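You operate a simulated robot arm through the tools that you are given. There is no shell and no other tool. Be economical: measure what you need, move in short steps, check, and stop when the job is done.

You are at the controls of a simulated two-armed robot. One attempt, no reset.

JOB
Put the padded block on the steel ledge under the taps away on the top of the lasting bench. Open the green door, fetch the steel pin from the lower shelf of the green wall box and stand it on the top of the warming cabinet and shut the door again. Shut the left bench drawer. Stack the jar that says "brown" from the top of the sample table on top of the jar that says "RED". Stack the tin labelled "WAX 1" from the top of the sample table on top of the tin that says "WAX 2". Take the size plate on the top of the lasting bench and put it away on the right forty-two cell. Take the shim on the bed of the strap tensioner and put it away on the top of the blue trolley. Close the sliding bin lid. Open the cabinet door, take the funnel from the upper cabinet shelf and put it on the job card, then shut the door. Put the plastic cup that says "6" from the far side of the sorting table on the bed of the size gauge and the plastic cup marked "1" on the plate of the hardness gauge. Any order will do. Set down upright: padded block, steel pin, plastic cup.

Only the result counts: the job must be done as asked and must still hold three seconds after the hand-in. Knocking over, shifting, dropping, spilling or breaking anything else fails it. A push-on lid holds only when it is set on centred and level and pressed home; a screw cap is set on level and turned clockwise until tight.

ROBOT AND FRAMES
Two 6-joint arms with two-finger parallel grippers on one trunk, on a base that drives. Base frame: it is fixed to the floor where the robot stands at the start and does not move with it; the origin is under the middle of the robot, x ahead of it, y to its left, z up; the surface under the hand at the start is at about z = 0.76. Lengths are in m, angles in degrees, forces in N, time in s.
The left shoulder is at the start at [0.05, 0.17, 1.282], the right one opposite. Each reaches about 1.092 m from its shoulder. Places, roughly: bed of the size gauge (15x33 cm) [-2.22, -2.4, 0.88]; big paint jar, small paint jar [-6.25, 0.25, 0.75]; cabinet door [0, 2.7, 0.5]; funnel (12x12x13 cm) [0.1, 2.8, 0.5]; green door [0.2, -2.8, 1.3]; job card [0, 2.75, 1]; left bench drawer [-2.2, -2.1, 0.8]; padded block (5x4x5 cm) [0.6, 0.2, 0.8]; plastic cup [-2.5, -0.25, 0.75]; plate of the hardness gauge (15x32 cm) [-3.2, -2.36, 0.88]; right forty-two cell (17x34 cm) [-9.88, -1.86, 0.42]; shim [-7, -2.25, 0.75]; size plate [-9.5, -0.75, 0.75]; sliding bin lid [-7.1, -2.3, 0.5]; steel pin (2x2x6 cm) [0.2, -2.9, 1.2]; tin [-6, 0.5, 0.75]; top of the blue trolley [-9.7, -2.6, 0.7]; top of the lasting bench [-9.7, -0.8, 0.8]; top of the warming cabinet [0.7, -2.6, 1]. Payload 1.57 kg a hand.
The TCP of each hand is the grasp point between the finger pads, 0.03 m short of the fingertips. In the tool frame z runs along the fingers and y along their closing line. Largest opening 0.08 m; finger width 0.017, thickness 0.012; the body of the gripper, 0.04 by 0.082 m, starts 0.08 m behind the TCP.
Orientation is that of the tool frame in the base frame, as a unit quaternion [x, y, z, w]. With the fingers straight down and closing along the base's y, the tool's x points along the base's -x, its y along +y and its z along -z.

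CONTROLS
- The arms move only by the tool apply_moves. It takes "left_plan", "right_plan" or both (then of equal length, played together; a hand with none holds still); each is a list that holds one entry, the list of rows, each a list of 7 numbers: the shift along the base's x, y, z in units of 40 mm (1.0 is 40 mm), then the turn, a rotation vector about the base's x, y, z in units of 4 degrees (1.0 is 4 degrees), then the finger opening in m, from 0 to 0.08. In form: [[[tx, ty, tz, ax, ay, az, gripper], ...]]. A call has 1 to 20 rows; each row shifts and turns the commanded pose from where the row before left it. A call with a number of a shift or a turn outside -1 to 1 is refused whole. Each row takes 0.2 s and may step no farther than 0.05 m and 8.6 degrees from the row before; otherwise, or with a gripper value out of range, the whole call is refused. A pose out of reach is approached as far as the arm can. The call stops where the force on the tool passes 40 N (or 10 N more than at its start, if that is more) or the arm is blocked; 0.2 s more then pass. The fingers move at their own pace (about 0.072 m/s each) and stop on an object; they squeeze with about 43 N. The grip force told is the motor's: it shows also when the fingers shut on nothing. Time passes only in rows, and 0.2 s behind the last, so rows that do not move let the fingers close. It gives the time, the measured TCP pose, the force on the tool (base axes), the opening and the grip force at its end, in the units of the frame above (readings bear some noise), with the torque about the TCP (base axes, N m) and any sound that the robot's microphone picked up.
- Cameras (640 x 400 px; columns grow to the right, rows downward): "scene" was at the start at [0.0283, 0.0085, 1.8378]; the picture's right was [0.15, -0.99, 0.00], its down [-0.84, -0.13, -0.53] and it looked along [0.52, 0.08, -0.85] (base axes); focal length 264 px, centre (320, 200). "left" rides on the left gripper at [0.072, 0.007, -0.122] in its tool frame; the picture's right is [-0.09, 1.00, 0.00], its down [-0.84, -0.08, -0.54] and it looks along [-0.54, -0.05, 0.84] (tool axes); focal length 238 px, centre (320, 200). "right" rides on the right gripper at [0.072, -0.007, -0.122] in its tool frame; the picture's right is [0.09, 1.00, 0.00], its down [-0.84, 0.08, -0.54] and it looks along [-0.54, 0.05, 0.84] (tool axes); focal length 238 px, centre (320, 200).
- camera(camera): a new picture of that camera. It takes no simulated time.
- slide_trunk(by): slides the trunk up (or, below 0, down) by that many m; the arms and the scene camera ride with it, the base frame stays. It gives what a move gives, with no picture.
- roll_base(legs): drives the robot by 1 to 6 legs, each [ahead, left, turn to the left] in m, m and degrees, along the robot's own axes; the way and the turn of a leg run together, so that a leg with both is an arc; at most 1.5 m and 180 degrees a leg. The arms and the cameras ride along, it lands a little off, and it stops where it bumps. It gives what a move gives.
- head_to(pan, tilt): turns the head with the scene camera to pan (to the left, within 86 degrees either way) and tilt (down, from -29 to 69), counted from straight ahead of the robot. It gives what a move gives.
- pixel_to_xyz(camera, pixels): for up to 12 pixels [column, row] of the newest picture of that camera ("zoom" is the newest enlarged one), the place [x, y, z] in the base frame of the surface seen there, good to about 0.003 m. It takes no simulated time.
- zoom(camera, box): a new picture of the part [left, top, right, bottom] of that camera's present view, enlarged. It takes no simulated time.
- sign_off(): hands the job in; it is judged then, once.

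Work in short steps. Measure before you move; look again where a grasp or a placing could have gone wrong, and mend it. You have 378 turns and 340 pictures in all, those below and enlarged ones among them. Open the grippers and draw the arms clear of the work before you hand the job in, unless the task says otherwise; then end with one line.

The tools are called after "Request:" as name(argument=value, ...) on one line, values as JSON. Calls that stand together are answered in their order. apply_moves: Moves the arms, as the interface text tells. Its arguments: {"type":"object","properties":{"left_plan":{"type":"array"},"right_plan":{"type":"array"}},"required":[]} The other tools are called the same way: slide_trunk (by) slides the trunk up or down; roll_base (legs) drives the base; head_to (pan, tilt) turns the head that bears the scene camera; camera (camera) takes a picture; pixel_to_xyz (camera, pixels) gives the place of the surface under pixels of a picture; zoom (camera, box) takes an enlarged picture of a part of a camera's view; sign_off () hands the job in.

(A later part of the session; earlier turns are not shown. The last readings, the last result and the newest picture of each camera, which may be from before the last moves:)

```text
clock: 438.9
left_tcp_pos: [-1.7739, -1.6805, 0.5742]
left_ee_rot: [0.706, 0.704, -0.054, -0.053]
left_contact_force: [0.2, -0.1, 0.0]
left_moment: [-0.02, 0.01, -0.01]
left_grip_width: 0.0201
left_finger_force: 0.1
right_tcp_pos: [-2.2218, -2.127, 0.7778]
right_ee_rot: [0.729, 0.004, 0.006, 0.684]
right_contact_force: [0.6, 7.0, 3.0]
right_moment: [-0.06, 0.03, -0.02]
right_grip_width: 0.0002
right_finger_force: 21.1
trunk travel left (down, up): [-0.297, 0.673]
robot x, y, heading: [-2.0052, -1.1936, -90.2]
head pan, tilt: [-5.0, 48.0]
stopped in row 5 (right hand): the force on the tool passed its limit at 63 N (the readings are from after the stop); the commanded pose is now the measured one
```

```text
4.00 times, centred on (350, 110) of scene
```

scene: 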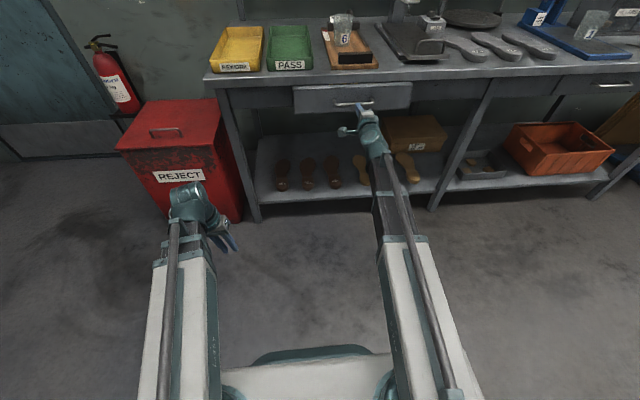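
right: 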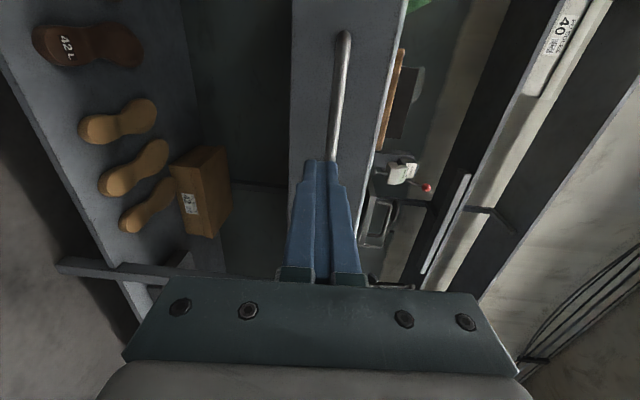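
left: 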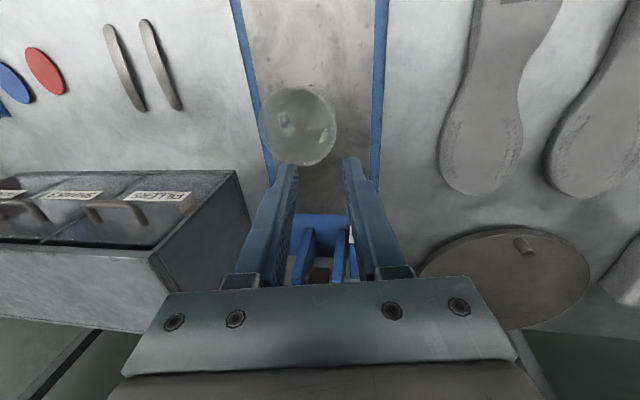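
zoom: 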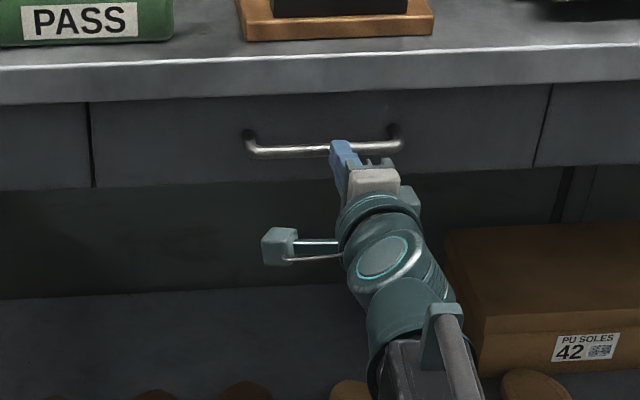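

Drawer is flush. I withdraw, straighten both hands and drive along toward the green wall box.

Request:
apply_moves(right_plan=[[[0, 1, 0, 0, 0, 0, 0], [0, 1, 0, 0, 0, 0, 0], [0, 1, 0, 0, 0, 0, 0], [0, 1, 0, 0, 0, 0, 0], [0, 1, 0, 0, 0, 0, 0], [0, 1, 0, 0, 0, 0, 0]]], left_plan=[[[0, 0, 0, 0, -0.7, 0, 0.02], [0, 0, 0, 0, -0.7, 0, 0.02], [0, 0, 0, 0, -0.7, 0, 0.02], [0, 0, 0, 0, 0, 0, 0.02], [0, 0, 0, 0, 0, 0, 0.02], [0, 0, 0, 0, 0, 0, 0.02]]])

Request:
roll_base(legs=[[0, 1.1, 0], [0, 1.0, 0]])

Request:
slide_trunk(by=0.4)

Request:
head_to(pan=0, tilt=25)

Request:
camera(camera="scene")

```text
clock: 440.3
left_tcp_pos: [-1.7742, -1.6817, 0.5715]
left_ee_rot: [0.708, 0.706, -0.001, 0.0]
left_contact_force: [0.0, 0.1, 0.3]
left_moment: [0.04, -0.01, 0.0]
left_grip_width: 0.02
left_finger_force: 0.1
right_tcp_pos: [-2.2216, -1.8861, 0.7778]
right_ee_rot: [0.729, 0.004, 0.006, 0.684]
right_contact_force: [-0.3, 0.3, -0.1]
right_moment: [-0.04, 0.04, -0.02]
right_grip_width: 0.0
right_finger_force: 21.1
trunk travel left (down, up): [-0.297, 0.673]
robot x, y, heading: [-2.0054, -1.1917, -89.9]
head pan, tilt: [-5.0, 48.0]
```

```text
clock: 450.9
left_tcp_pos: [0.3509, -1.7281, 0.5727]
left_ee_rot: [0.716, 0.698, -0.002, -0.001]
left_contact_force: [0.0, 0.0, -0.1]
left_moment: [0.02, -0.02, -0.03]
left_grip_width: 0.02
left_finger_force: 0.1
right_tcp_pos: [-0.1017, -1.9224, 0.777]
right_ee_rot: [0.73, -0.005, -0.002, 0.683]
right_contact_force: [-0.2, -0.4, -0.7]
right_moment: [0.0, 0.01, 0.02]
right_grip_width: 0.0
right_finger_force: 21.6
trunk travel left (down, up): [-0.297, 0.673]
robot x, y, heading: [0.1306, -1.2355, -91.6]
head pan, tilt: [-5.0, 48.0]
```

```text
clock: 454.7
left_tcp_pos: [0.351, -1.7275, 0.9721]
left_ee_rot: [0.716, 0.698, -0.002, -0.001]
left_contact_force: [-0.1, 0.3, -0.5]
left_moment: [0.02, 0.02, 0.0]
left_grip_width: 0.0201
left_finger_force: 0.1
right_tcp_pos: [-0.1007, -1.9224, 1.1776]
right_ee_rot: [0.73, -0.004, -0.002, 0.684]
right_contact_force: [0.4, -0.8, 0.4]
right_moment: [0.01, 0.0, -0.02]
right_grip_width: 0.0
right_finger_force: 21.6
trunk travel left (down, up): [-0.697, 0.273]
robot x, y, heading: [0.1319, -1.2332, -91.4]
head pan, tilt: [-5.0, 48.0]
```

```text
clock: 455.6
left_tcp_pos: [0.3516, -1.7283, 0.9736]
left_ee_rot: [0.716, 0.699, -0.002, -0.001]
left_contact_force: [1.0, -0.1, -0.2]
left_moment: [-0.03, 0.0, 0.01]
left_grip_width: 0.02
left_finger_force: 0.0
right_tcp_pos: [-0.101, -1.923, 1.178]
right_ee_rot: [0.73, -0.004, -0.002, 0.684]
right_contact_force: [0.4, 0.6, 0.4]
right_moment: [0.01, -0.03, 0.01]
right_grip_width: 0.0001
right_finger_force: 21.2
trunk travel left (down, up): [-0.697, 0.273]
robot x, y, heading: [0.1333, -1.2344, -91.3]
head pan, tilt: [0.0, 25.0]
```

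```text
193 pictures are left
```

scene: 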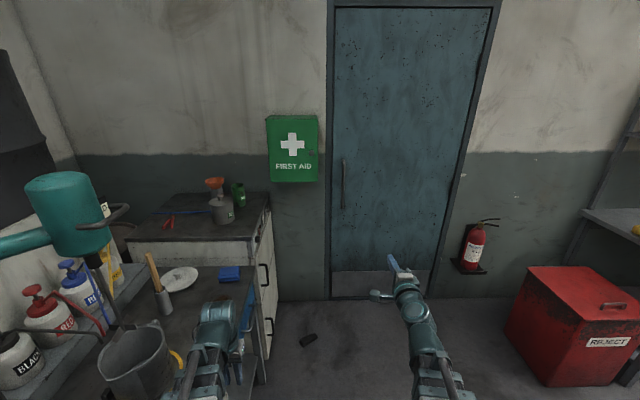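

The green FIRST AID box is ahead with a knob at its right edge. I zoom and measure it and the cabinet, and check the table beneath my left hand.

Request:
zoom(camera="scene", box=[250, 100, 346, 190])

Request:
pixel_to_xyz(camera="scene", pixels=[[267, 116], [318, 116], [270, 182], [318, 182], [312, 152], [293, 145], [180, 220], [245, 225], [205, 235], [190, 310], [140, 350], [260, 200]])

```text
4.44 times, centred on (298, 145) of scene
```

zoom: 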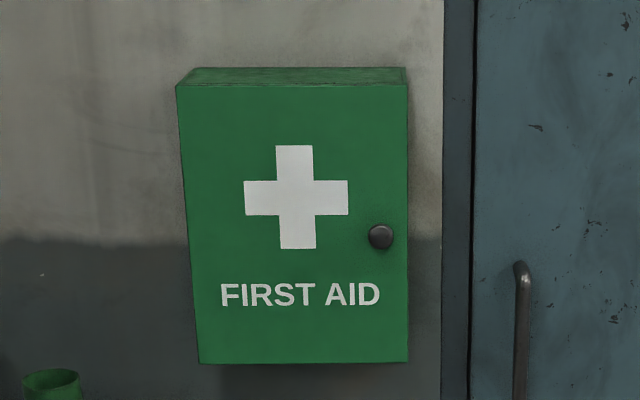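

```text
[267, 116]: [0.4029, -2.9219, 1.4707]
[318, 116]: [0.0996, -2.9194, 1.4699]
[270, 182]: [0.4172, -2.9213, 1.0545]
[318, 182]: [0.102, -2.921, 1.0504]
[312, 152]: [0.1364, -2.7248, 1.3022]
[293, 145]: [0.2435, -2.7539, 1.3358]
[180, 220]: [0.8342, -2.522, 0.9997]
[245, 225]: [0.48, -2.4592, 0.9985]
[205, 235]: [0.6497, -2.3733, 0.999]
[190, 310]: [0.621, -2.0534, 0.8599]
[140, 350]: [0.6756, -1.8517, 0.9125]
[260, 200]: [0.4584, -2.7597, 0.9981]
```

I measure the side table's edge to know how far forward I can go.

Request:
pixel_to_xyz(camera="scene", pixels=[[255, 290], [250, 320], [245, 270], [262, 300], [258, 370], [240, 250], [268, 350], [228, 272], [100, 385]])

Request:
head_to(pan=30, tilt=55)

Request:
camera(camera="scene")

```text
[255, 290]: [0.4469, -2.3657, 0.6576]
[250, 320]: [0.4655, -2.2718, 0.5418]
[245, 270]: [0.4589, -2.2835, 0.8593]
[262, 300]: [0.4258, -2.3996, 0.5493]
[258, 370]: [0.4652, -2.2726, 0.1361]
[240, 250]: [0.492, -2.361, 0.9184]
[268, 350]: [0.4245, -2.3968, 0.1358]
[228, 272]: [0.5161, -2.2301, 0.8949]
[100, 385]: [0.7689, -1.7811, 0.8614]
```

```text
clock: 456.6
left_tcp_pos: [0.3511, -1.7272, 0.9713]
left_ee_rot: [0.716, 0.698, -0.001, -0.001]
left_contact_force: [0.6, 0.2, -1.1]
left_moment: [-0.01, -0.02, -0.01]
left_grip_width: 0.0199
left_finger_force: 0.1
right_tcp_pos: [-0.1013, -1.9233, 1.177]
right_ee_rot: [0.73, -0.005, -0.002, 0.684]
right_contact_force: [0.8, 0.7, 0.0]
right_moment: [-0.03, 0.01, 0.04]
right_grip_width: 0.0
right_finger_force: 21.7
trunk travel left (down, up): [-0.697, 0.273]
robot x, y, heading: [0.1307, -1.2339, -91.4]
head pan, tilt: [30.0, 55.0]
```

```text
191 pictures are left
```

scene: 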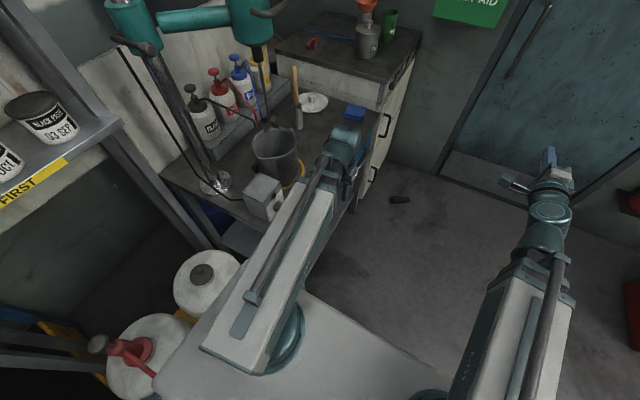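

The table edge is at x≈0.46, so I can advance along x≈0.05. I drive to about (0.05, -1.70).

Request:
roll_base(legs=[[0.46, -0.08, 1.4]])

Request:
slide_trunk(by=0.124)

Request:
head_to(pan=5, tilt=30)

Request:
camera(camera="scene")

Request:
camera(camera="right")

```text
clock: 459.4
left_tcp_pos: [0.2765, -2.1855, 0.9712]
left_ee_rot: [0.707, 0.707, -0.002, 0.0]
left_contact_force: [0.3, 0.9, -0.2]
left_moment: [0.0, 0.0, 0.01]
left_grip_width: 0.02
left_finger_force: 0.0
right_tcp_pos: [-0.171, -2.3905, 1.1775]
right_ee_rot: [0.73, 0.004, 0.006, 0.684]
right_contact_force: [0.0, -0.7, 0.0]
right_moment: [0.0, 0.01, -0.01]
right_grip_width: 0.0
right_finger_force: 21.2
trunk travel left (down, up): [-0.697, 0.273]
robot x, y, heading: [0.045, -1.6965, -90.1]
head pan, tilt: [30.0, 55.0]
```

```text
clock: 460.9
left_tcp_pos: [0.276, -2.1848, 1.0955]
left_ee_rot: [0.707, 0.707, -0.001, 0.0]
left_contact_force: [-0.3, -0.1, -0.5]
left_moment: [0.02, 0.03, 0.0]
left_grip_width: 0.02
left_finger_force: 0.1
right_tcp_pos: [-0.172, -2.391, 1.3011]
right_ee_rot: [0.729, 0.004, 0.006, 0.685]
right_contact_force: [-0.2, -0.9, -0.3]
right_moment: [-0.03, 0.01, 0.04]
right_grip_width: 0.0
right_finger_force: 21.4
trunk travel left (down, up): [-0.821, 0.149]
robot x, y, heading: [0.0488, -1.697, -90.1]
head pan, tilt: [30.0, 55.0]
```

```text
clock: 461.8
left_tcp_pos: [0.2764, -2.185, 1.0954]
left_ee_rot: [0.707, 0.707, -0.002, -0.001]
left_contact_force: [-0.7, 0.0, -0.2]
left_moment: [0.01, 0.0, 0.01]
left_grip_width: 0.0201
left_finger_force: 0.1
right_tcp_pos: [-0.172, -2.39, 1.3021]
right_ee_rot: [0.73, 0.004, 0.007, 0.684]
right_contact_force: [0.1, 0.0, -0.4]
right_moment: [0.02, -0.01, -0.01]
right_grip_width: 0.0
right_finger_force: 21.5
trunk travel left (down, up): [-0.821, 0.149]
robot x, y, heading: [0.0456, -1.6947, -89.8]
head pan, tilt: [5.0, 30.0]
```

```text
190 pictures are left
```

scene: 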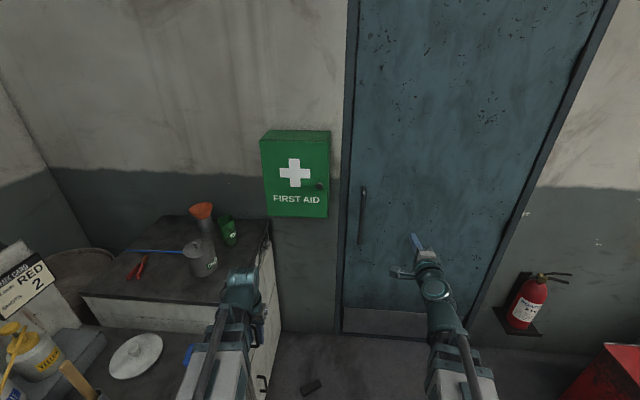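

```text
189 pictures are left
```

right: 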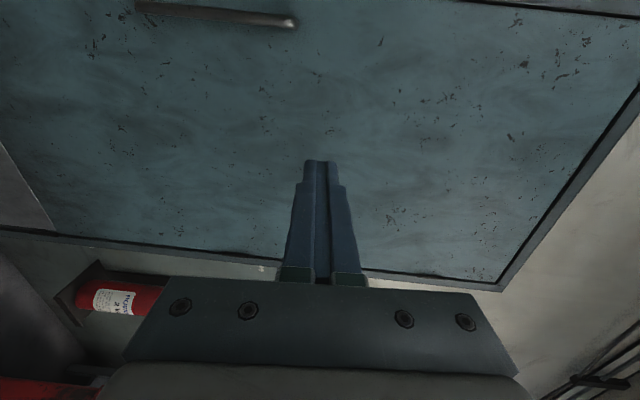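

I swing the left hand slightly outward to free space, and extend the right hand (open) toward the knob.

Request:
apply_moves(left_plan=[[[0.9, 0.4, 0, 0, 0, 0, 0.02], [0.9, 0.4, 0, 0, 0, 0, 0.02], [0.8, 0.5, 0, 0, 0, 0, 0.02], [0, 0, 0, 0, 0, 0, 0.02], [0, 0, 0, 0, 0, 0, 0.02], [0, 0, 0, 0, 0, 0, 0.02], [0, 0, 0, 0, 0, 0, 0.02], [0, 0, 0, 0, 0, 0, 0.02], [0, 0, 0, 0, 0, 0, 0.02], [0, 0, 0, 0, 0, 0, 0.02], [0, 0, 0, 0, 0, 0, 0.02], [0, 0, 0, 0, 0, 0, 0.02]]], right_plan=[[[0.64, -0.5, 0, -0.45, 0, 0, 0.05], [0.64, -0.5, 0, -0.45, 0, 0, 0.05], [0.64, -0.5, 0, 0, 0, 0, 0.05], [0.64, -0.5, 0, 0, 0, 0, 0.05], [0.64, -0.5, 0, 0, 0, 0, 0.05], [0.64, -0.5, 0, 0, 0, 0, 0.05], [0.64, -0.5, 0, 0, 0, 0, 0.05], [0.64, -0.5, 0, 0, 0, 0, 0.05], [0.64, -0.5, 0, 0, 0, 0, 0.05], [0.64, -0.5, 0, 0, 0, 0, 0.05], [0.64, -0.5, 0, 0, 0, 0, 0.05], [0.64, -0.5, 0, 0, 0, 0, 0.05]]])

Request:
camera(camera="right")

Request:
zoom(camera="scene", box=[230, 120, 390, 240])

```text
clock: 464.4
left_tcp_pos: [0.3807, -2.1336, 1.0957]
left_ee_rot: [0.708, 0.706, -0.002, -0.001]
left_contact_force: [-0.6, -0.6, -0.4]
left_moment: [0.01, 0.01, -0.01]
left_grip_width: 0.0199
left_finger_force: 0.1
right_tcp_pos: [0.1351, -2.6314, 1.3149]
right_ee_rot: [0.708, 0.004, 0.005, 0.707]
right_contact_force: [1.0, -0.2, 0.5]
right_moment: [0.03, -0.03, -0.02]
right_grip_width: 0.0503
right_finger_force: 0.1
right hand out of reach, approached as far as the arm can: row 1, 2
trunk travel left (down, up): [-0.821, 0.149]
robot x, y, heading: [0.046, -1.6973, -90.1]
head pan, tilt: [5.0, 30.0]
```

```text
188 pictures are left
```

right: 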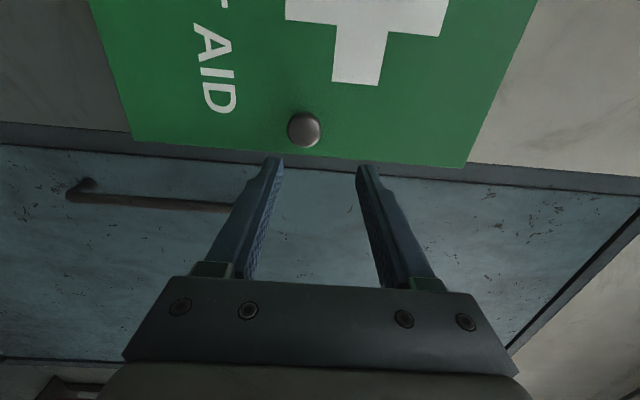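

```text
3.33 times, centred on (310, 180) of scene
```

zoom: 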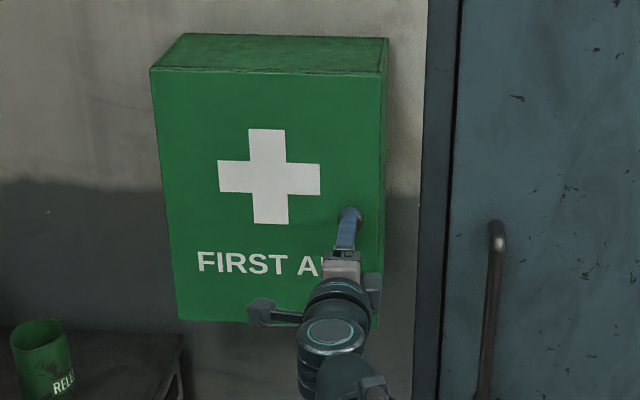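

I measure the knob in the right view.

Request:
pixel_to_xyz(camera="right", pixels=[[304, 130], [295, 130], [313, 130], [304, 118], [304, 143], [270, 120], [350, 120]])

```text
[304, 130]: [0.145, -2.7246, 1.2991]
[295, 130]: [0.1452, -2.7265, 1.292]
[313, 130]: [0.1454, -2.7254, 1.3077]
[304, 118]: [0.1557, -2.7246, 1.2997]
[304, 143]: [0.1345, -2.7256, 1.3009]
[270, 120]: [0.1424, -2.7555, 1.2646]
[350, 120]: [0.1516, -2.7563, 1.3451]
```

Knob centre (0.145, z 1.300), front face y -2.725. I align and advance around it.

Request:
slide_trunk(by=-0.0145)

Request:
apply_moves(right_plan=[[[0.25, -0.5, 0, 0, 0, 0, 0.05], [0, -0.6, 0, 0, 0, 0, 0.05], [0, -0.6, 0, 0, 0, 0, 0.05], [0, -0.45, 0, 0, 0, 0, 0.05], [0, 0, 0, 0, 0, 0, 0.05]]])

Request:
camera(camera="right")

```text
clock: 465.0
left_tcp_pos: [0.3801, -2.1333, 1.0818]
left_ee_rot: [0.707, 0.707, -0.003, -0.001]
left_contact_force: [-0.5, 0.4, 0.2]
left_moment: [0.0, 0.01, -0.01]
left_grip_width: 0.0201
left_finger_force: 0.1
right_tcp_pos: [0.1341, -2.63, 1.3014]
right_ee_rot: [0.707, 0.004, 0.005, 0.707]
right_contact_force: [0.4, 0.3, 0.5]
right_moment: [-0.01, -0.01, -0.02]
right_grip_width: 0.05
right_finger_force: 0.0
trunk travel left (down, up): [-0.806, 0.164]
robot x, y, heading: [0.0489, -1.6953, -90.0]
head pan, tilt: [5.0, 30.0]
```

```text
clock: 466.2
left_tcp_pos: [0.3797, -2.1331, 1.0811]
left_ee_rot: [0.707, 0.707, -0.002, 0.0]
left_contact_force: [-0.2, -0.1, 0.2]
left_moment: [-0.01, 0.03, 0.02]
left_grip_width: 0.0201
left_finger_force: 0.0
right_tcp_pos: [0.144, -2.7172, 1.3017]
right_ee_rot: [0.707, 0.004, 0.006, 0.707]
right_contact_force: [0.5, 0.4, -0.1]
right_moment: [-0.02, 0.02, 0.0]
right_grip_width: 0.05
right_finger_force: 0.1
trunk travel left (down, up): [-0.806, 0.164]
robot x, y, heading: [0.0494, -1.7, -90.2]
head pan, tilt: [5.0, 30.0]
```

```text
186 pictures are left
```

right: 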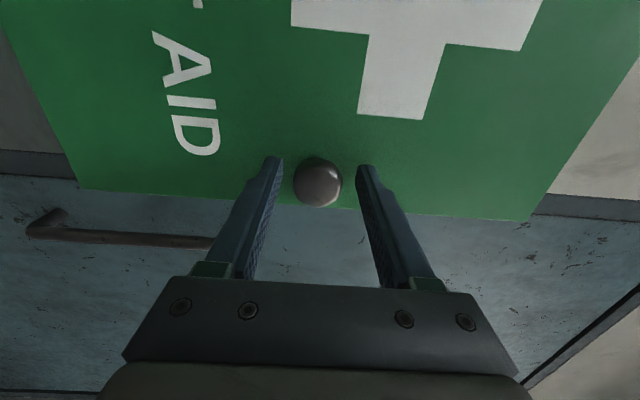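

The knob is between the fingers. I grip and pull the door open along its arc to about 40°.

Request:
apply_moves(right_plan=[[[0, 0, 0, 0, 0, 0, 0.0], [0, 0, 0, 0, 0, 0, 0.0], [0, 0, 0, 0, 0, 0, 0.0], [0.098, 0.53, 0, 0, 0, 0, 0], [0.143, 0.52, 0, 0, 0, 0, 0], [0.19, 0.51, 0, 0, 0, 0, 0], [0.23, 0.49, 0, 0, 0, 0, 0], [0.27, 0.47, 0, 0, 0, 0, 0], [0.315, 0.44, 0, 0, 0, 0, 0], [0.35, 0.41, 0, 0, 0, 0, 0], [0.385, 0.38, 0, 0, 0, 0, 0]]])

Request:
camera(camera="scene")

Request:
camera(camera="right")

```text
clock: 468.6
left_tcp_pos: [0.3796, -2.133, 1.0807]
left_ee_rot: [0.707, 0.707, 0.0, -0.001]
left_contact_force: [-0.8, 0.1, 0.1]
left_moment: [-0.01, 0.0, 0.02]
left_grip_width: 0.0197
left_finger_force: 0.1
right_tcp_pos: [0.223, -2.5669, 1.2997]
right_ee_rot: [0.708, 0.004, 0.006, 0.706]
right_contact_force: [-5.7, 2.5, -15.7]
right_moment: [0.34, -0.12, -0.86]
right_grip_width: 0.0317
right_finger_force: 39.7
trunk travel left (down, up): [-0.806, 0.164]
robot x, y, heading: [0.0446, -1.6986, -89.9]
head pan, tilt: [5.0, 30.0]
```

```text
185 pictures are left
```

scene: 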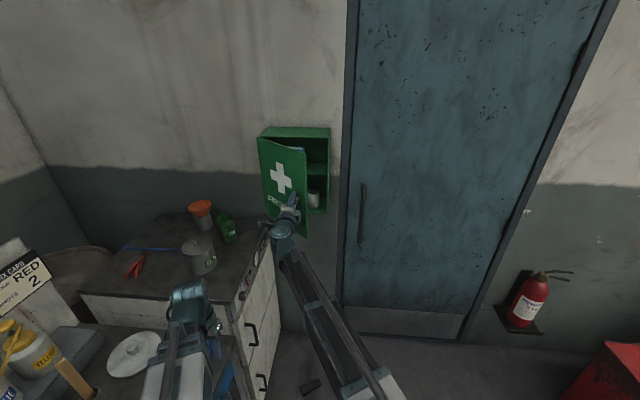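

```text
184 pictures are left
```

right: 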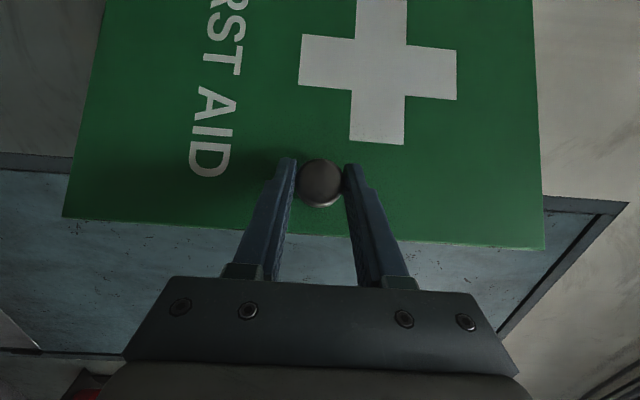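

Door is about 40° open. I pull on to about 55°, release, back off, and look inside.

Request:
apply_moves(right_plan=[[[0.42, 0.345, 0, 0, 0, 0, 0], [0.445, 0.31, 0, 0, 0, 0, 0], [0.47, 0.27, 0, 0, 0, 0, 0], [0, 0, 0, 0, 0, 0, 0.06], [0, 0, 0, 0, 0, 0, 0.06], [0, 0.8, 0, 0, 0, 0, 0.06], [-0.3, 0.8, 0, 0, 0, 0, 0.06]]])

Request:
zoom(camera="scene", box=[230, 100, 358, 250])

```text
clock: 470.2
left_tcp_pos: [0.3801, -2.1311, 1.0806]
left_ee_rot: [0.707, 0.707, -0.002, -0.001]
left_contact_force: [0.1, 0.1, 0.0]
left_moment: [-0.02, -0.02, -0.02]
left_grip_width: 0.0203
left_finger_force: 0.0
right_tcp_pos: [0.2672, -2.4659, 1.3012]
right_ee_rot: [0.707, 0.004, 0.006, 0.707]
right_contact_force: [-0.7, -0.1, 0.5]
right_moment: [-0.01, -0.01, -0.01]
right_grip_width: 0.06
right_finger_force: 0.0
trunk travel left (down, up): [-0.806, 0.164]
robot x, y, heading: [0.0444, -1.6955, -90.1]
head pan, tilt: [5.0, 30.0]
```

```text
2.67 times, centred on (294, 175) of scene
```

zoom: 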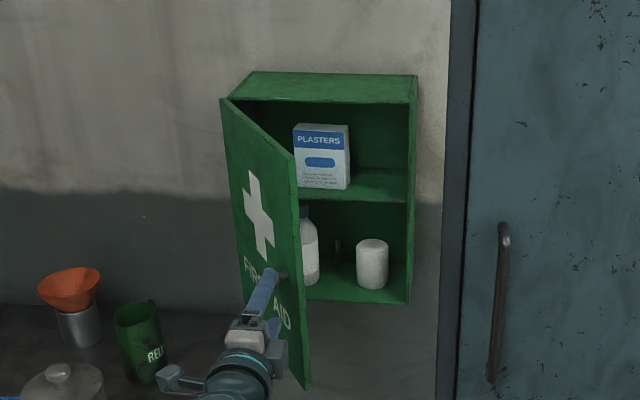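

Lower shelf shows a bottle, a bandage roll and something metallic between at zoom (337,250). I zoom in.

Request:
zoom(camera="scene", box=[330, 165, 390, 220])

Request:
zoom(camera="scene", box=[296, 175, 344, 220])

Request:
pixel_to_xyz(camera="zoom", pixels=[[195, 180], [195, 150], [195, 215], [110, 180], [330, 210], [330, 290], [270, 300], [100, 240], [195, 230]])

```text
7.27 times, centred on (360, 192) of scene
```

zoom: 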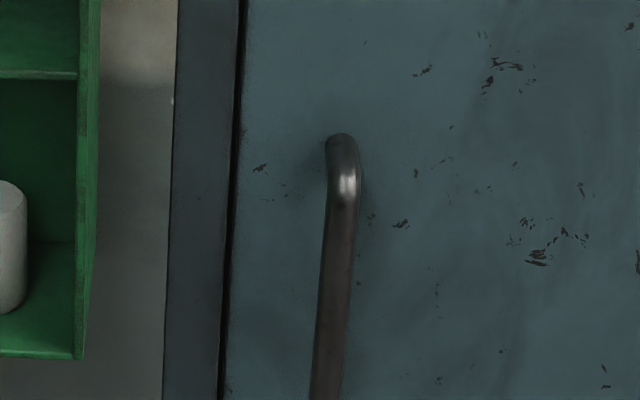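

```text
8.89 times, centred on (320, 198) of scene
```

zoom: 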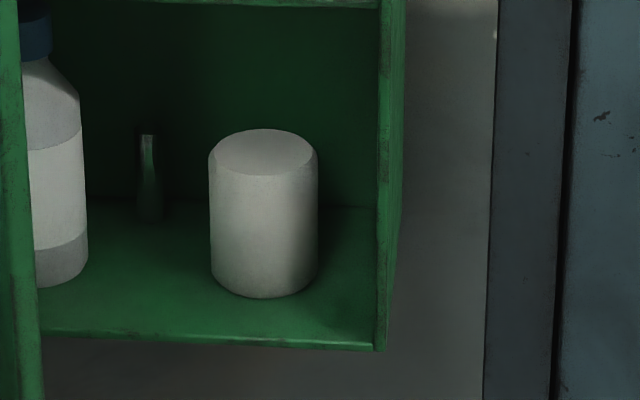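

```text
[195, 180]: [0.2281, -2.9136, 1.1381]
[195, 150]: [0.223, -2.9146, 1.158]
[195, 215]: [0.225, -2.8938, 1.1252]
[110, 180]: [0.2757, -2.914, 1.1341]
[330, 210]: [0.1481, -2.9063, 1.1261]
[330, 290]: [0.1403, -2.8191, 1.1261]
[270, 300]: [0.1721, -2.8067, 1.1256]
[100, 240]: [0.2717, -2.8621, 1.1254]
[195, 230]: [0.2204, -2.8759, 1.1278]
```

The pin stands at the back around (0.25, -2.885), between bottle and roll. I first push the door wider from its inner side.

Request:
apply_moves(right_plan=[[[-0.5, 0.8, 0, 0, 0, 0, 0], [-1, 0.5, 0, 0, 0, 0, 0], [-1, 0, 0, 0, 0, 0, 0], [-1, 0, 0, 0, 0, 0, 0], [-0.5, -0.8, 0, 0, 0, 0, 0], [0, -1, 0, 0, 0, 0, 0], [0, -1, 0, 0, 0, 0, 0], [0, -0.6, 0, 0, 0, 0, 0], [0, 0, 0, 0, 0, 0, 0]]])

Request:
zoom(camera="scene", box=[230, 110, 390, 240])

```text
clock: 472.2
left_tcp_pos: [0.379, -2.1319, 1.0807]
left_ee_rot: [0.707, 0.707, -0.002, -0.001]
left_contact_force: [0.5, 0.4, 0.5]
left_moment: [-0.03, 0.0, -0.01]
left_grip_width: 0.0204
left_finger_force: 0.1
right_tcp_pos: [0.1062, -2.5495, 1.3002]
right_ee_rot: [0.708, 0.005, 0.006, 0.707]
right_contact_force: [-0.6, -0.1, -0.2]
right_moment: [-0.01, 0.01, -0.02]
right_grip_width: 0.0
right_finger_force: 21.3
trunk travel left (down, up): [-0.806, 0.164]
robot x, y, heading: [0.0456, -1.6968, -90.3]
head pan, tilt: [5.0, 30.0]
```

```text
3.08 times, centred on (310, 175) of scene
```

zoom: 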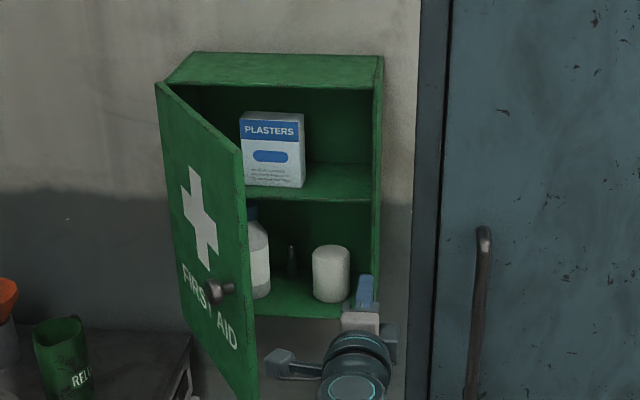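

The finger is on the inner side. I push toward +x.

Request:
apply_moves(right_plan=[[[0.8, 0, 0, 0, 0, 0, 0], [0.8, 0, 0, 0, 0, 0, 0], [0.8, 0, 0, 0, 0, 0, 0], [0.6, 0, 0, 0, 0, 0, 0], [0.6, 0, 0, 0, 0, 0, 0], [0.6, 0, 0, 0, 0, 0, 0], [0.6, 0, 0, 0, 0, 0, 0], [0.6, 0, 0, 0, 0, 0, 0], [0.4, 0, 0, 0, 0, 0, 0]]])

Request:
camera(camera="scene")

```text
clock: 474.2
left_tcp_pos: [0.3789, -2.1325, 1.0827]
left_ee_rot: [0.707, 0.707, -0.002, 0.0]
left_contact_force: [-0.8, 0.4, 0.0]
left_moment: [0.03, -0.03, 0.0]
left_grip_width: 0.0203
left_finger_force: 0.0
right_tcp_pos: [0.3381, -2.551, 1.3018]
right_ee_rot: [0.707, 0.004, 0.006, 0.707]
right_contact_force: [-1.4, 0.4, -0.1]
right_moment: [0.02, -0.02, 0.04]
right_grip_width: 0.0001
right_finger_force: 21.2
trunk travel left (down, up): [-0.806, 0.164]
robot x, y, heading: [0.044, -1.6955, -90.5]
head pan, tilt: [5.0, 30.0]
```

```text
179 pictures are left
```

scene: 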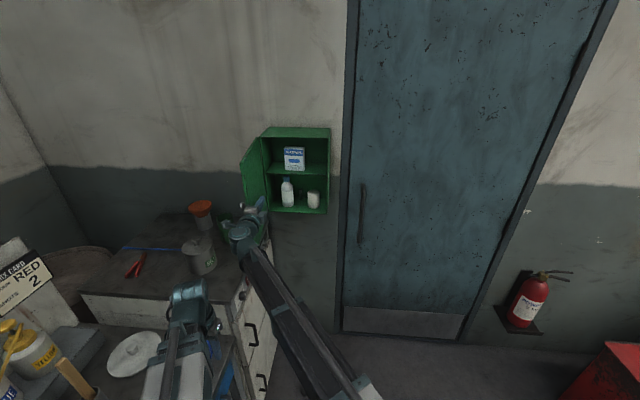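

The door is wide open. I draw the hand back to x≈0.2 while rolling it so the fingers close horizontally.

Request:
apply_moves(right_plan=[[[-0.8, 0.3, 0, 0, 0, 0, 0.03], [-0.8, 0.5, 0, 0, 0, 0, 0.03], [-0.8, 0.5, 0, 0, -1, 0, 0.03], [-0.8, 0.5, 0, 0, -1, 0, 0.03], [0, 0.3, 0, 0, -1, 0, 0.03], [0, 0, 0, 0, -1, 0, 0.03], [0, 0, 0, 0, -1, 0, 0.03], [0, 0, 0, 0, -1, 0, 0.03], [0, 0, 0, 0, -1, 0, 0.03], [0, 0, 0, 0, -1, 0, 0.03], [0, 0, 0, 0, -1, 0, 0.03], [0, 0, 0, 0, -1, 0, 0.03], [0, 0, 0, 0, -1, 0, 0.03], [0, 0, 0, 0, -1, 0, 0.03], [0, 0, 0, 0, -1, 0, 0.03], [0, 0, 0, 0, -1, 0, 0.03], [0, 0, 0, 0, -1, 0, 0.03], [0, 0, 0, 0, -1, 0, 0.03], [0, 0, 0, 0, -1, 0, 0.03], [0, 0, 0, 0, -1, 0, 0.03]]])

Request:
apply_moves(right_plan=[[[0, 0, 0, 0, -1, 0, 0.03], [0, 0, 0, 0, -1, 0, 0.03], [0, 0, 0, 0, -1, 0, 0.03], [0, 0, 0, 0, -1, 0, 0.03], [0, 0, 0, 0, -0.5, 0, 0.03]]])

Request:
camera(camera="right")

Request:
zoom(camera="scene", box=[230, 110, 390, 240])

```text
clock: 478.4
left_tcp_pos: [0.3805, -2.1336, 1.0822]
left_ee_rot: [0.707, 0.707, -0.002, 0.0]
left_contact_force: [-0.9, -0.3, 0.5]
left_moment: [-0.01, -0.01, -0.04]
left_grip_width: 0.02
left_finger_force: 0.0
right_tcp_pos: [0.21, -2.4661, 1.3041]
right_ee_rot: [0.569, -0.413, 0.42, 0.574]
right_contact_force: [-0.7, -0.1, 0.4]
right_moment: [0.0, 0.01, -0.02]
right_grip_width: 0.0299
right_finger_force: 0.1
trunk travel left (down, up): [-0.806, 0.164]
robot x, y, heading: [0.048, -1.6996, -90.0]
head pan, tilt: [5.0, 30.0]
```

```text
clock: 479.6
left_tcp_pos: [0.3802, -2.1333, 1.0816]
left_ee_rot: [0.707, 0.707, -0.002, -0.001]
left_contact_force: [0.4, 0.2, -0.4]
left_moment: [0.0, -0.01, 0.02]
left_grip_width: 0.0202
left_finger_force: 0.1
right_tcp_pos: [0.2092, -2.465, 1.3032]
right_ee_rot: [0.497, -0.498, 0.504, 0.502]
right_contact_force: [-0.5, -0.1, 0.9]
right_moment: [-0.01, 0.04, 0.01]
right_grip_width: 0.0299
right_finger_force: 0.1
right hand out of reach, approached as far as the arm can: row 5
trunk travel left (down, up): [-0.806, 0.164]
robot x, y, heading: [0.047, -1.6975, -90.0]
head pan, tilt: [5.0, 30.0]
```

```text
178 pictures are left
```

right: 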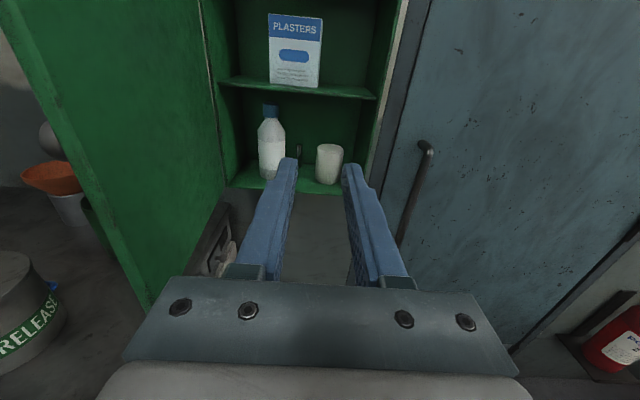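

```text
3.08 times, centred on (310, 175) of scene
```

zoom: 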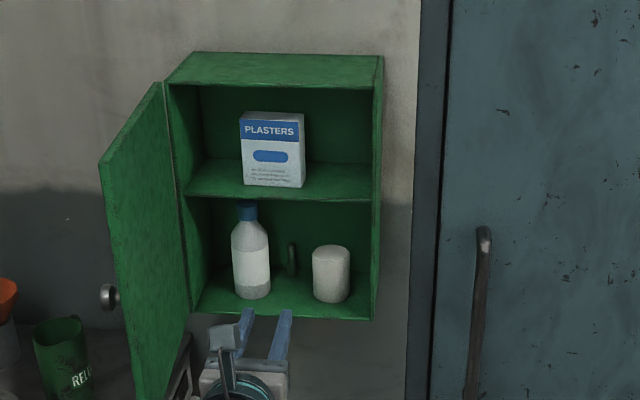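

Excellent view. I zoom on the lower shelf with the right camera and measure pin, bottle and roll.

Request:
zoom(camera="right", box=[240, 95, 368, 195])

Request:
pixel_to_xyz(camera="zoom", pixels=[[235, 205], [235, 235], [222, 220], [248, 220], [235, 190], [100, 230], [145, 230], [306, 220], [350, 230], [235, 262], [125, 180]])

```text
4.00 times, centred on (304, 145) of right
```

zoom: 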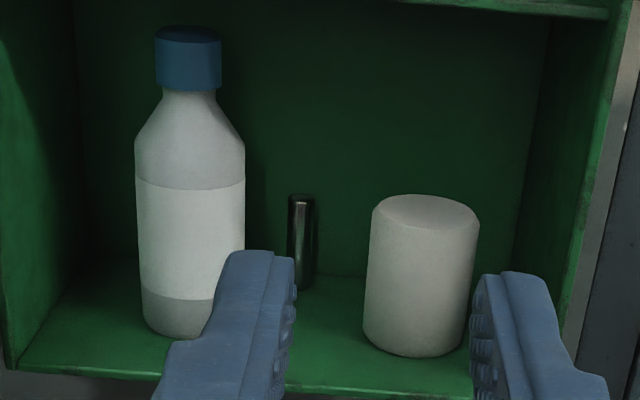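

```text
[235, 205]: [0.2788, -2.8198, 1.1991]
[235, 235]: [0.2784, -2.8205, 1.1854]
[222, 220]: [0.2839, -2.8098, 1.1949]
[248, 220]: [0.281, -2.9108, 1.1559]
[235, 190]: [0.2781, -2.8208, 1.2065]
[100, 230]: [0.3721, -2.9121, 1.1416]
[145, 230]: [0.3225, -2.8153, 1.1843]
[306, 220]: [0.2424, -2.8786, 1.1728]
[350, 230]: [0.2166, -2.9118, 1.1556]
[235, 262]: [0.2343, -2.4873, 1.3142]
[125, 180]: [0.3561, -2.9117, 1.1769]
```

Request:
pixel_to_xyz(camera="zoom", pixels=[[303, 200], [303, 260], [292, 230], [313, 230], [303, 285], [242, 200], [190, 240], [190, 320], [370, 270], [420, 280], [420, 345], [420, 205]])

```text
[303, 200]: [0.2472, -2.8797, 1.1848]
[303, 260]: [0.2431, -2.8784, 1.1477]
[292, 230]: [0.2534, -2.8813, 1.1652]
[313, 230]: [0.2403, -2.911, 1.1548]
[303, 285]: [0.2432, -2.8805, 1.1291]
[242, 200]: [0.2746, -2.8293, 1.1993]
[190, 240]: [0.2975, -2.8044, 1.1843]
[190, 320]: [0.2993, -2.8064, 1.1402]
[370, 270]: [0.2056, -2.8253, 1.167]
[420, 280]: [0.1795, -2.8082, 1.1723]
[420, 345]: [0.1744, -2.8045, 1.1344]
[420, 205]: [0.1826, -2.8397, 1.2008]
```

Pin centre is about (0.245, -2.888); the bottle edge is at x 0.275 and roll edge at 0.206. I check the mid shelf height, then align at x 0.242, z 1.16.

Request:
pixel_to_xyz(camera="right", pixels=[[300, 86], [300, 92], [300, 100], [300, 192], [220, 70], [380, 90]])

Request:
slide_trunk(by=-0.143)

Request:
apply_moves(right_plan=[[[0.4, -0.8, 0, 0, 0, 0, 0.03], [0.42, -0.8, 0, 0, 0, 0, 0.03], [0, -0.8, 0, 0, 0, 0, 0.03], [0, -0.8, 0, 0, 0, 0, 0.03], [0, -0.8, 0, 0, 0, 0, 0.03], [0, 0, 0, 0, 0, 0, 0.03]]])

Request:
camera(camera="right")

```text
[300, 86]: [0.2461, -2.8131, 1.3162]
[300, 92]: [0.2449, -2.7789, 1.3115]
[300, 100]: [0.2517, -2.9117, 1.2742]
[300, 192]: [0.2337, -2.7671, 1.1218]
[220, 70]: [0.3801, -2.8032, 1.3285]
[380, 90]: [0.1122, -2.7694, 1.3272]
```

```text
clock: 481.3
left_tcp_pos: [0.3792, -2.1327, 0.9379]
left_ee_rot: [0.707, 0.708, -0.002, 0.0]
left_contact_force: [0.2, -0.6, 0.3]
left_moment: [-0.02, 0.01, 0.01]
left_grip_width: 0.0199
left_finger_force: 0.1
right_tcp_pos: [0.209, -2.4648, 1.1604]
right_ee_rot: [0.497, -0.497, 0.504, 0.502]
right_contact_force: [0.2, 0.1, -0.4]
right_moment: [0.03, -0.01, -0.02]
right_grip_width: 0.0302
right_finger_force: 0.1
trunk travel left (down, up): [-0.663, 0.307]
robot x, y, heading: [0.044, -1.6994, -90.2]
head pan, tilt: [5.0, 30.0]
```

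```text
clock: 482.7
left_tcp_pos: [0.3798, -2.1324, 0.938]
left_ee_rot: [0.707, 0.707, -0.002, -0.001]
left_contact_force: [-0.2, 0.2, -0.2]
left_moment: [-0.01, 0.01, -0.02]
left_grip_width: 0.0201
left_finger_force: 0.1
right_tcp_pos: [0.2414, -2.6233, 1.1612]
right_ee_rot: [0.497, -0.497, 0.504, 0.502]
right_contact_force: [0.0, 0.6, -0.2]
right_moment: [0.0, -0.03, -0.01]
right_grip_width: 0.0299
right_finger_force: 0.1
trunk travel left (down, up): [-0.663, 0.307]
robot x, y, heading: [0.0463, -1.7, -90.1]
head pan, tilt: [5.0, 30.0]
```

```text
175 pictures are left
```

right: 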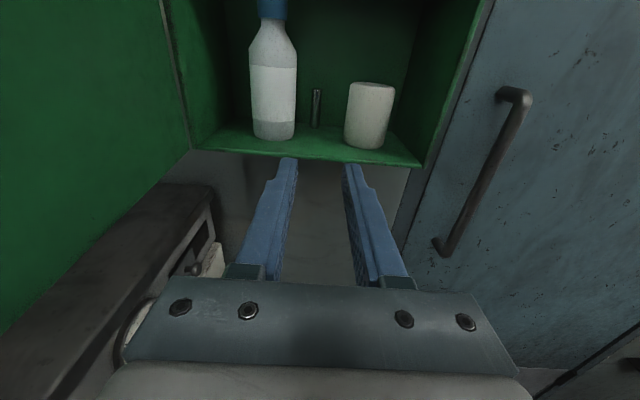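

Aligned; I advance to y -2.78 and check clearances.

Request:
apply_moves(right_plan=[[[0, -0.8, 0, 0, 0, 0, 0.03], [0, -0.8, 0, 0, 0, 0, 0.03], [0, -0.8, 0, 0, 0, 0, 0.03], [0, -0.8, 0, 0, 0, 0, 0.03], [0, -0.7, 0, 0, 0, 0, 0.03], [0, 0, 0, 0, 0, 0, 0.03]]])

Request:
zoom(camera="right", box=[200, 70, 440, 220])

```text
clock: 484.1
left_tcp_pos: [0.3796, -2.1332, 0.9386]
left_ee_rot: [0.708, 0.707, -0.002, 0.0]
left_contact_force: [0.1, 0.3, -0.4]
left_moment: [0.0, 0.02, 0.02]
left_grip_width: 0.0199
left_finger_force: 0.0
right_tcp_pos: [0.2359, -2.7612, 1.1615]
right_ee_rot: [0.497, -0.497, 0.504, 0.502]
right_contact_force: [-0.3, 0.6, 0.4]
right_moment: [-0.03, -0.01, -0.03]
right_grip_width: 0.0298
right_finger_force: 0.1
right hand out of reach, approached as far as the arm can: row 5
trunk travel left (down, up): [-0.663, 0.307]
robot x, y, heading: [0.0436, -1.6944, -90.2]
head pan, tilt: [5.0, 30.0]
```

```text
2.67 times, centred on (320, 145) of right
```

zoom: 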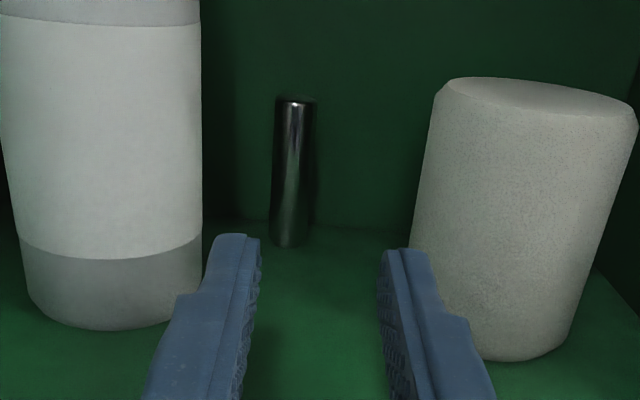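

The arm is at its limit; I need to drive 0.15 m closer. I back the hand out, bring the left hand inward, then drive.

Request:
apply_moves(right_plan=[[[0.13, 0.9, 0, 0, 0, 0, 0.03], [0, 0.9, 0, 0, 0, 0, 0.03], [0, 0.9, 0, 0, 0, 0, 0.03], [0, 0.9, 0, 0, 0, 0, 0.03]]], left_plan=[[[-0.6, -0.25, 0, 0, 0, 0, 0.02], [-0.6, -0.25, 0, 0, 0, 0, 0.02], [-0.6, -0.25, 0, 0, 0, 0, 0.02], [-0.6, -0.1, 0, 0, 0, 0, 0.02]]])

Request:
roll_base(legs=[[0.15, 0, 0.2]])

Request:
camera(camera="right")

```text
clock: 485.1
left_tcp_pos: [0.2843, -2.1669, 0.939]
left_ee_rot: [0.707, 0.707, -0.002, -0.001]
left_contact_force: [-0.1, 0.8, -1.0]
left_moment: [-0.04, 0.0, -0.05]
left_grip_width: 0.0202
left_finger_force: 0.0
right_tcp_pos: [0.2417, -2.6175, 1.1604]
right_ee_rot: [0.496, -0.498, 0.504, 0.502]
right_contact_force: [0.2, 0.1, 0.1]
right_moment: [0.0, -0.03, 0.01]
right_grip_width: 0.03
right_finger_force: 0.0
trunk travel left (down, up): [-0.663, 0.307]
robot x, y, heading: [0.0457, -1.6965, -90.0]
head pan, tilt: [5.0, 30.0]
```

```text
clock: 486.5
left_tcp_pos: [0.285, -2.3172, 0.9379]
left_ee_rot: [0.707, 0.707, -0.002, 0.0]
left_contact_force: [-0.4, 0.0, -0.4]
left_moment: [0.04, 0.0, -0.01]
left_grip_width: 0.0202
left_finger_force: 0.1
right_tcp_pos: [0.2429, -2.7675, 1.1592]
right_ee_rot: [0.497, -0.497, 0.504, 0.502]
right_contact_force: [0.6, -0.2, 0.9]
right_moment: [-0.02, -0.01, -0.02]
right_grip_width: 0.0298
right_finger_force: 0.2
trunk travel left (down, up): [-0.663, 0.307]
robot x, y, heading: [0.0487, -1.8443, -90.2]
head pan, tilt: [5.0, 30.0]
```

```text
173 pictures are left
```

right: 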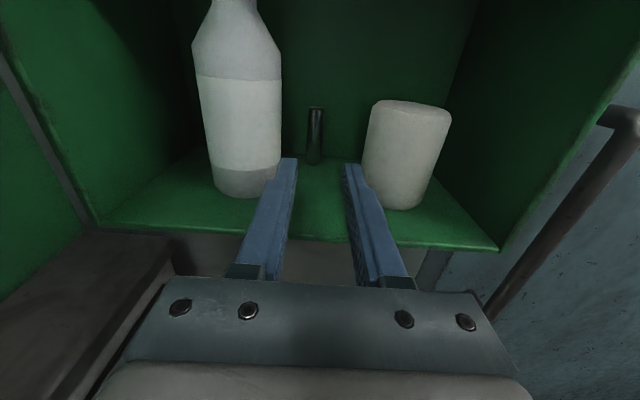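

Fingers are centred on the gap. I advance 5 cm and check.

Request:
apply_moves(right_plan=[[[0, -0.5, 0, 0, 0, 0, 0.03], [0, -0.5, 0, 0, 0, 0, 0.03], [0, -0.3, 0, 0, 0, 0, 0.03], [0, 0, 0, 0, 0, 0, 0.03]]])

Request:
zoom(camera="right", box=[200, 70, 440, 220])

```text
clock: 487.5
left_tcp_pos: [0.2832, -2.3169, 0.9383]
left_ee_rot: [0.707, 0.707, -0.002, 0.0]
left_contact_force: [1.2, -0.2, 0.3]
left_moment: [0.01, 0.01, -0.03]
left_grip_width: 0.0201
left_finger_force: 0.1
right_tcp_pos: [0.2424, -2.8182, 1.1602]
right_ee_rot: [0.497, -0.497, 0.504, 0.502]
right_contact_force: [-0.8, -0.2, 0.4]
right_moment: [-0.03, 0.0, -0.02]
right_grip_width: 0.03
right_finger_force: 0.1
trunk travel left (down, up): [-0.663, 0.307]
robot x, y, heading: [0.0461, -1.8474, -90.0]
head pan, tilt: [5.0, 30.0]
```

```text
2.67 times, centred on (320, 145) of right
```

zoom: 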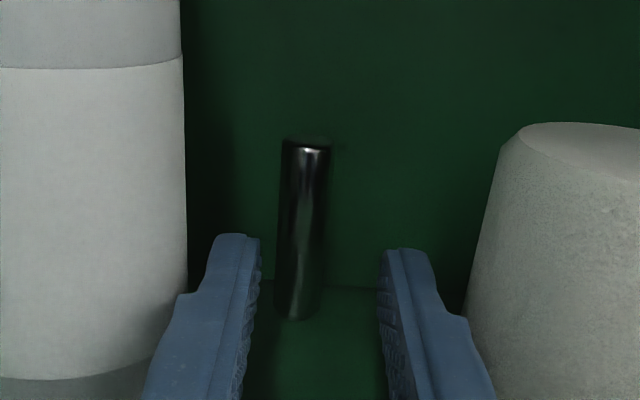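

Clear on both sides. I advance the remaining 5.3 cm.

Request:
apply_moves(right_plan=[[[0, -0.5, 0, 0, 0, 0, 0.03], [0, -0.5, 0, 0, 0, 0, 0.03], [0, -0.33, 0, 0, 0, 0, 0.03], [0, 0, 0, 0, 0, 0, 0.03]]])

Request:
zoom(camera="right", box=[200, 70, 440, 220])

```text
clock: 488.0
left_tcp_pos: [0.2847, -2.3157, 0.9382]
left_ee_rot: [0.707, 0.707, -0.002, 0.0]
left_contact_force: [0.5, 0.0, 0.0]
left_moment: [0.02, 0.02, -0.01]
left_grip_width: 0.0201
left_finger_force: 0.2
right_tcp_pos: [0.2411, -2.8465, 1.1623]
right_ee_rot: [0.496, -0.498, 0.504, 0.502]
right_contact_force: [-0.6, 4.1, 0.3]
right_moment: [0.11, 0.04, 0.02]
right_grip_width: 0.0303
right_finger_force: 0.1
trunk travel left (down, up): [-0.663, 0.307]
robot x, y, heading: [0.0427, -1.8468, -90.2]
head pan, tilt: [5.0, 30.0]
stopped in row 2 (right hand): the force on the tool passed its limit at 51 N (the readings are from after the stop); the commanded pose is now the measured one
```

```text
2.67 times, centred on (320, 145) of right
```

zoom: 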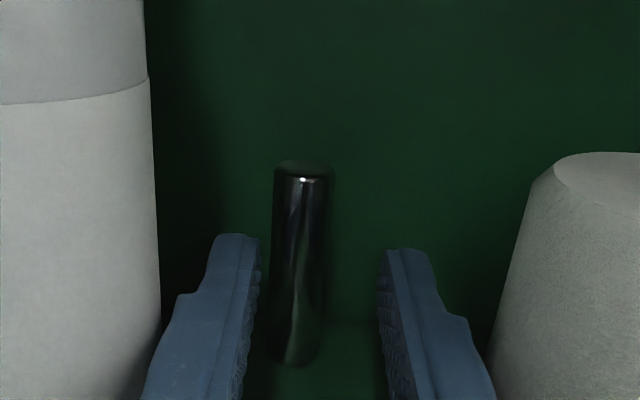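

Something blocked at low level: likely the wrist flange against the box's front lip. I back out a little, and tilt the hand 20° downward with the trunk raised.

Request:
apply_moves(right_plan=[[[0, 0.6, 0, 0, 0, 0, 0.03], [0, 0.6, 0, 0, 0, 0, 0.03], [0, 0.6, 0, 0, 0, 0, 0.03], [0, 0.6, 0, 0, 0, 0, 0.03], [0, 0.6, 0, 0, 0, 0, 0.03]]])

Request:
slide_trunk(by=0.085)

Request:
apply_moves(right_plan=[[[0, 0, 0, 1, 0, 0, 0.03], [0, 0, 0, 1, 0, 0, 0.03], [0, 0, 0, 1, 0, 0, 0.03], [0, 0, 0, 1, 0, 0, 0.03], [0, 0, 0, 1, 0, 0, 0.03], [0, 0, 0, 0, 0, 0, 0.03]]])

Request:
camera(camera="right")

```text
clock: 489.2
left_tcp_pos: [0.284, -2.3166, 0.9389]
left_ee_rot: [0.707, 0.707, -0.002, -0.001]
left_contact_force: [0.5, -0.4, 0.1]
left_moment: [-0.01, 0.03, 0.01]
left_grip_width: 0.0201
left_finger_force: 0.1
right_tcp_pos: [0.2393, -2.7269, 1.1618]
right_ee_rot: [0.496, -0.498, 0.504, 0.502]
right_contact_force: [0.8, -0.5, -0.1]
right_moment: [-0.03, -0.02, -0.02]
right_grip_width: 0.0302
right_finger_force: 0.0
trunk travel left (down, up): [-0.663, 0.307]
robot x, y, heading: [0.0456, -1.8494, -90.0]
head pan, tilt: [5.0, 30.0]
```

```text
clock: 490.4
left_tcp_pos: [0.2825, -2.317, 1.0234]
left_ee_rot: [0.708, 0.707, -0.002, -0.001]
left_contact_force: [-0.7, -0.2, 0.6]
left_moment: [0.0, 0.0, -0.02]
left_grip_width: 0.0201
left_finger_force: 0.2
right_tcp_pos: [0.2387, -2.727, 1.2465]
right_ee_rot: [0.496, -0.498, 0.504, 0.502]
right_contact_force: [-0.6, -0.9, 0.1]
right_moment: [0.01, 0.04, 0.0]
right_grip_width: 0.0301
right_finger_force: 0.0
trunk travel left (down, up): [-0.748, 0.222]
robot x, y, heading: [0.0449, -1.8458, -90.3]
head pan, tilt: [5.0, 30.0]
```

```text
clock: 491.8
left_tcp_pos: [0.2859, -2.3174, 1.0226]
left_ee_rot: [0.707, 0.707, -0.001, -0.001]
left_contact_force: [0.3, -0.8, -0.3]
left_moment: [-0.04, 0.02, -0.01]
left_grip_width: 0.0199
left_finger_force: 0.1
right_tcp_pos: [0.2392, -2.7272, 1.1688]
right_ee_rot: [-0.576, 0.577, -0.411, -0.407]
right_contact_force: [0.4, 0.0, -0.2]
right_moment: [-0.01, -0.03, -0.02]
right_grip_width: 0.0302
right_finger_force: 0.0
right hand out of reach, approached as far as the arm can: row 1, 2, 3, 4, 5
trunk travel left (down, up): [-0.748, 0.222]
robot x, y, heading: [0.0466, -1.8485, -90.2]
head pan, tilt: [5.0, 30.0]
```

```text
170 pictures are left
```

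right: 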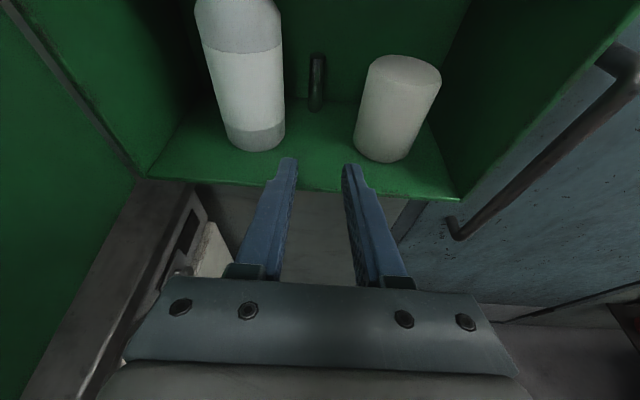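

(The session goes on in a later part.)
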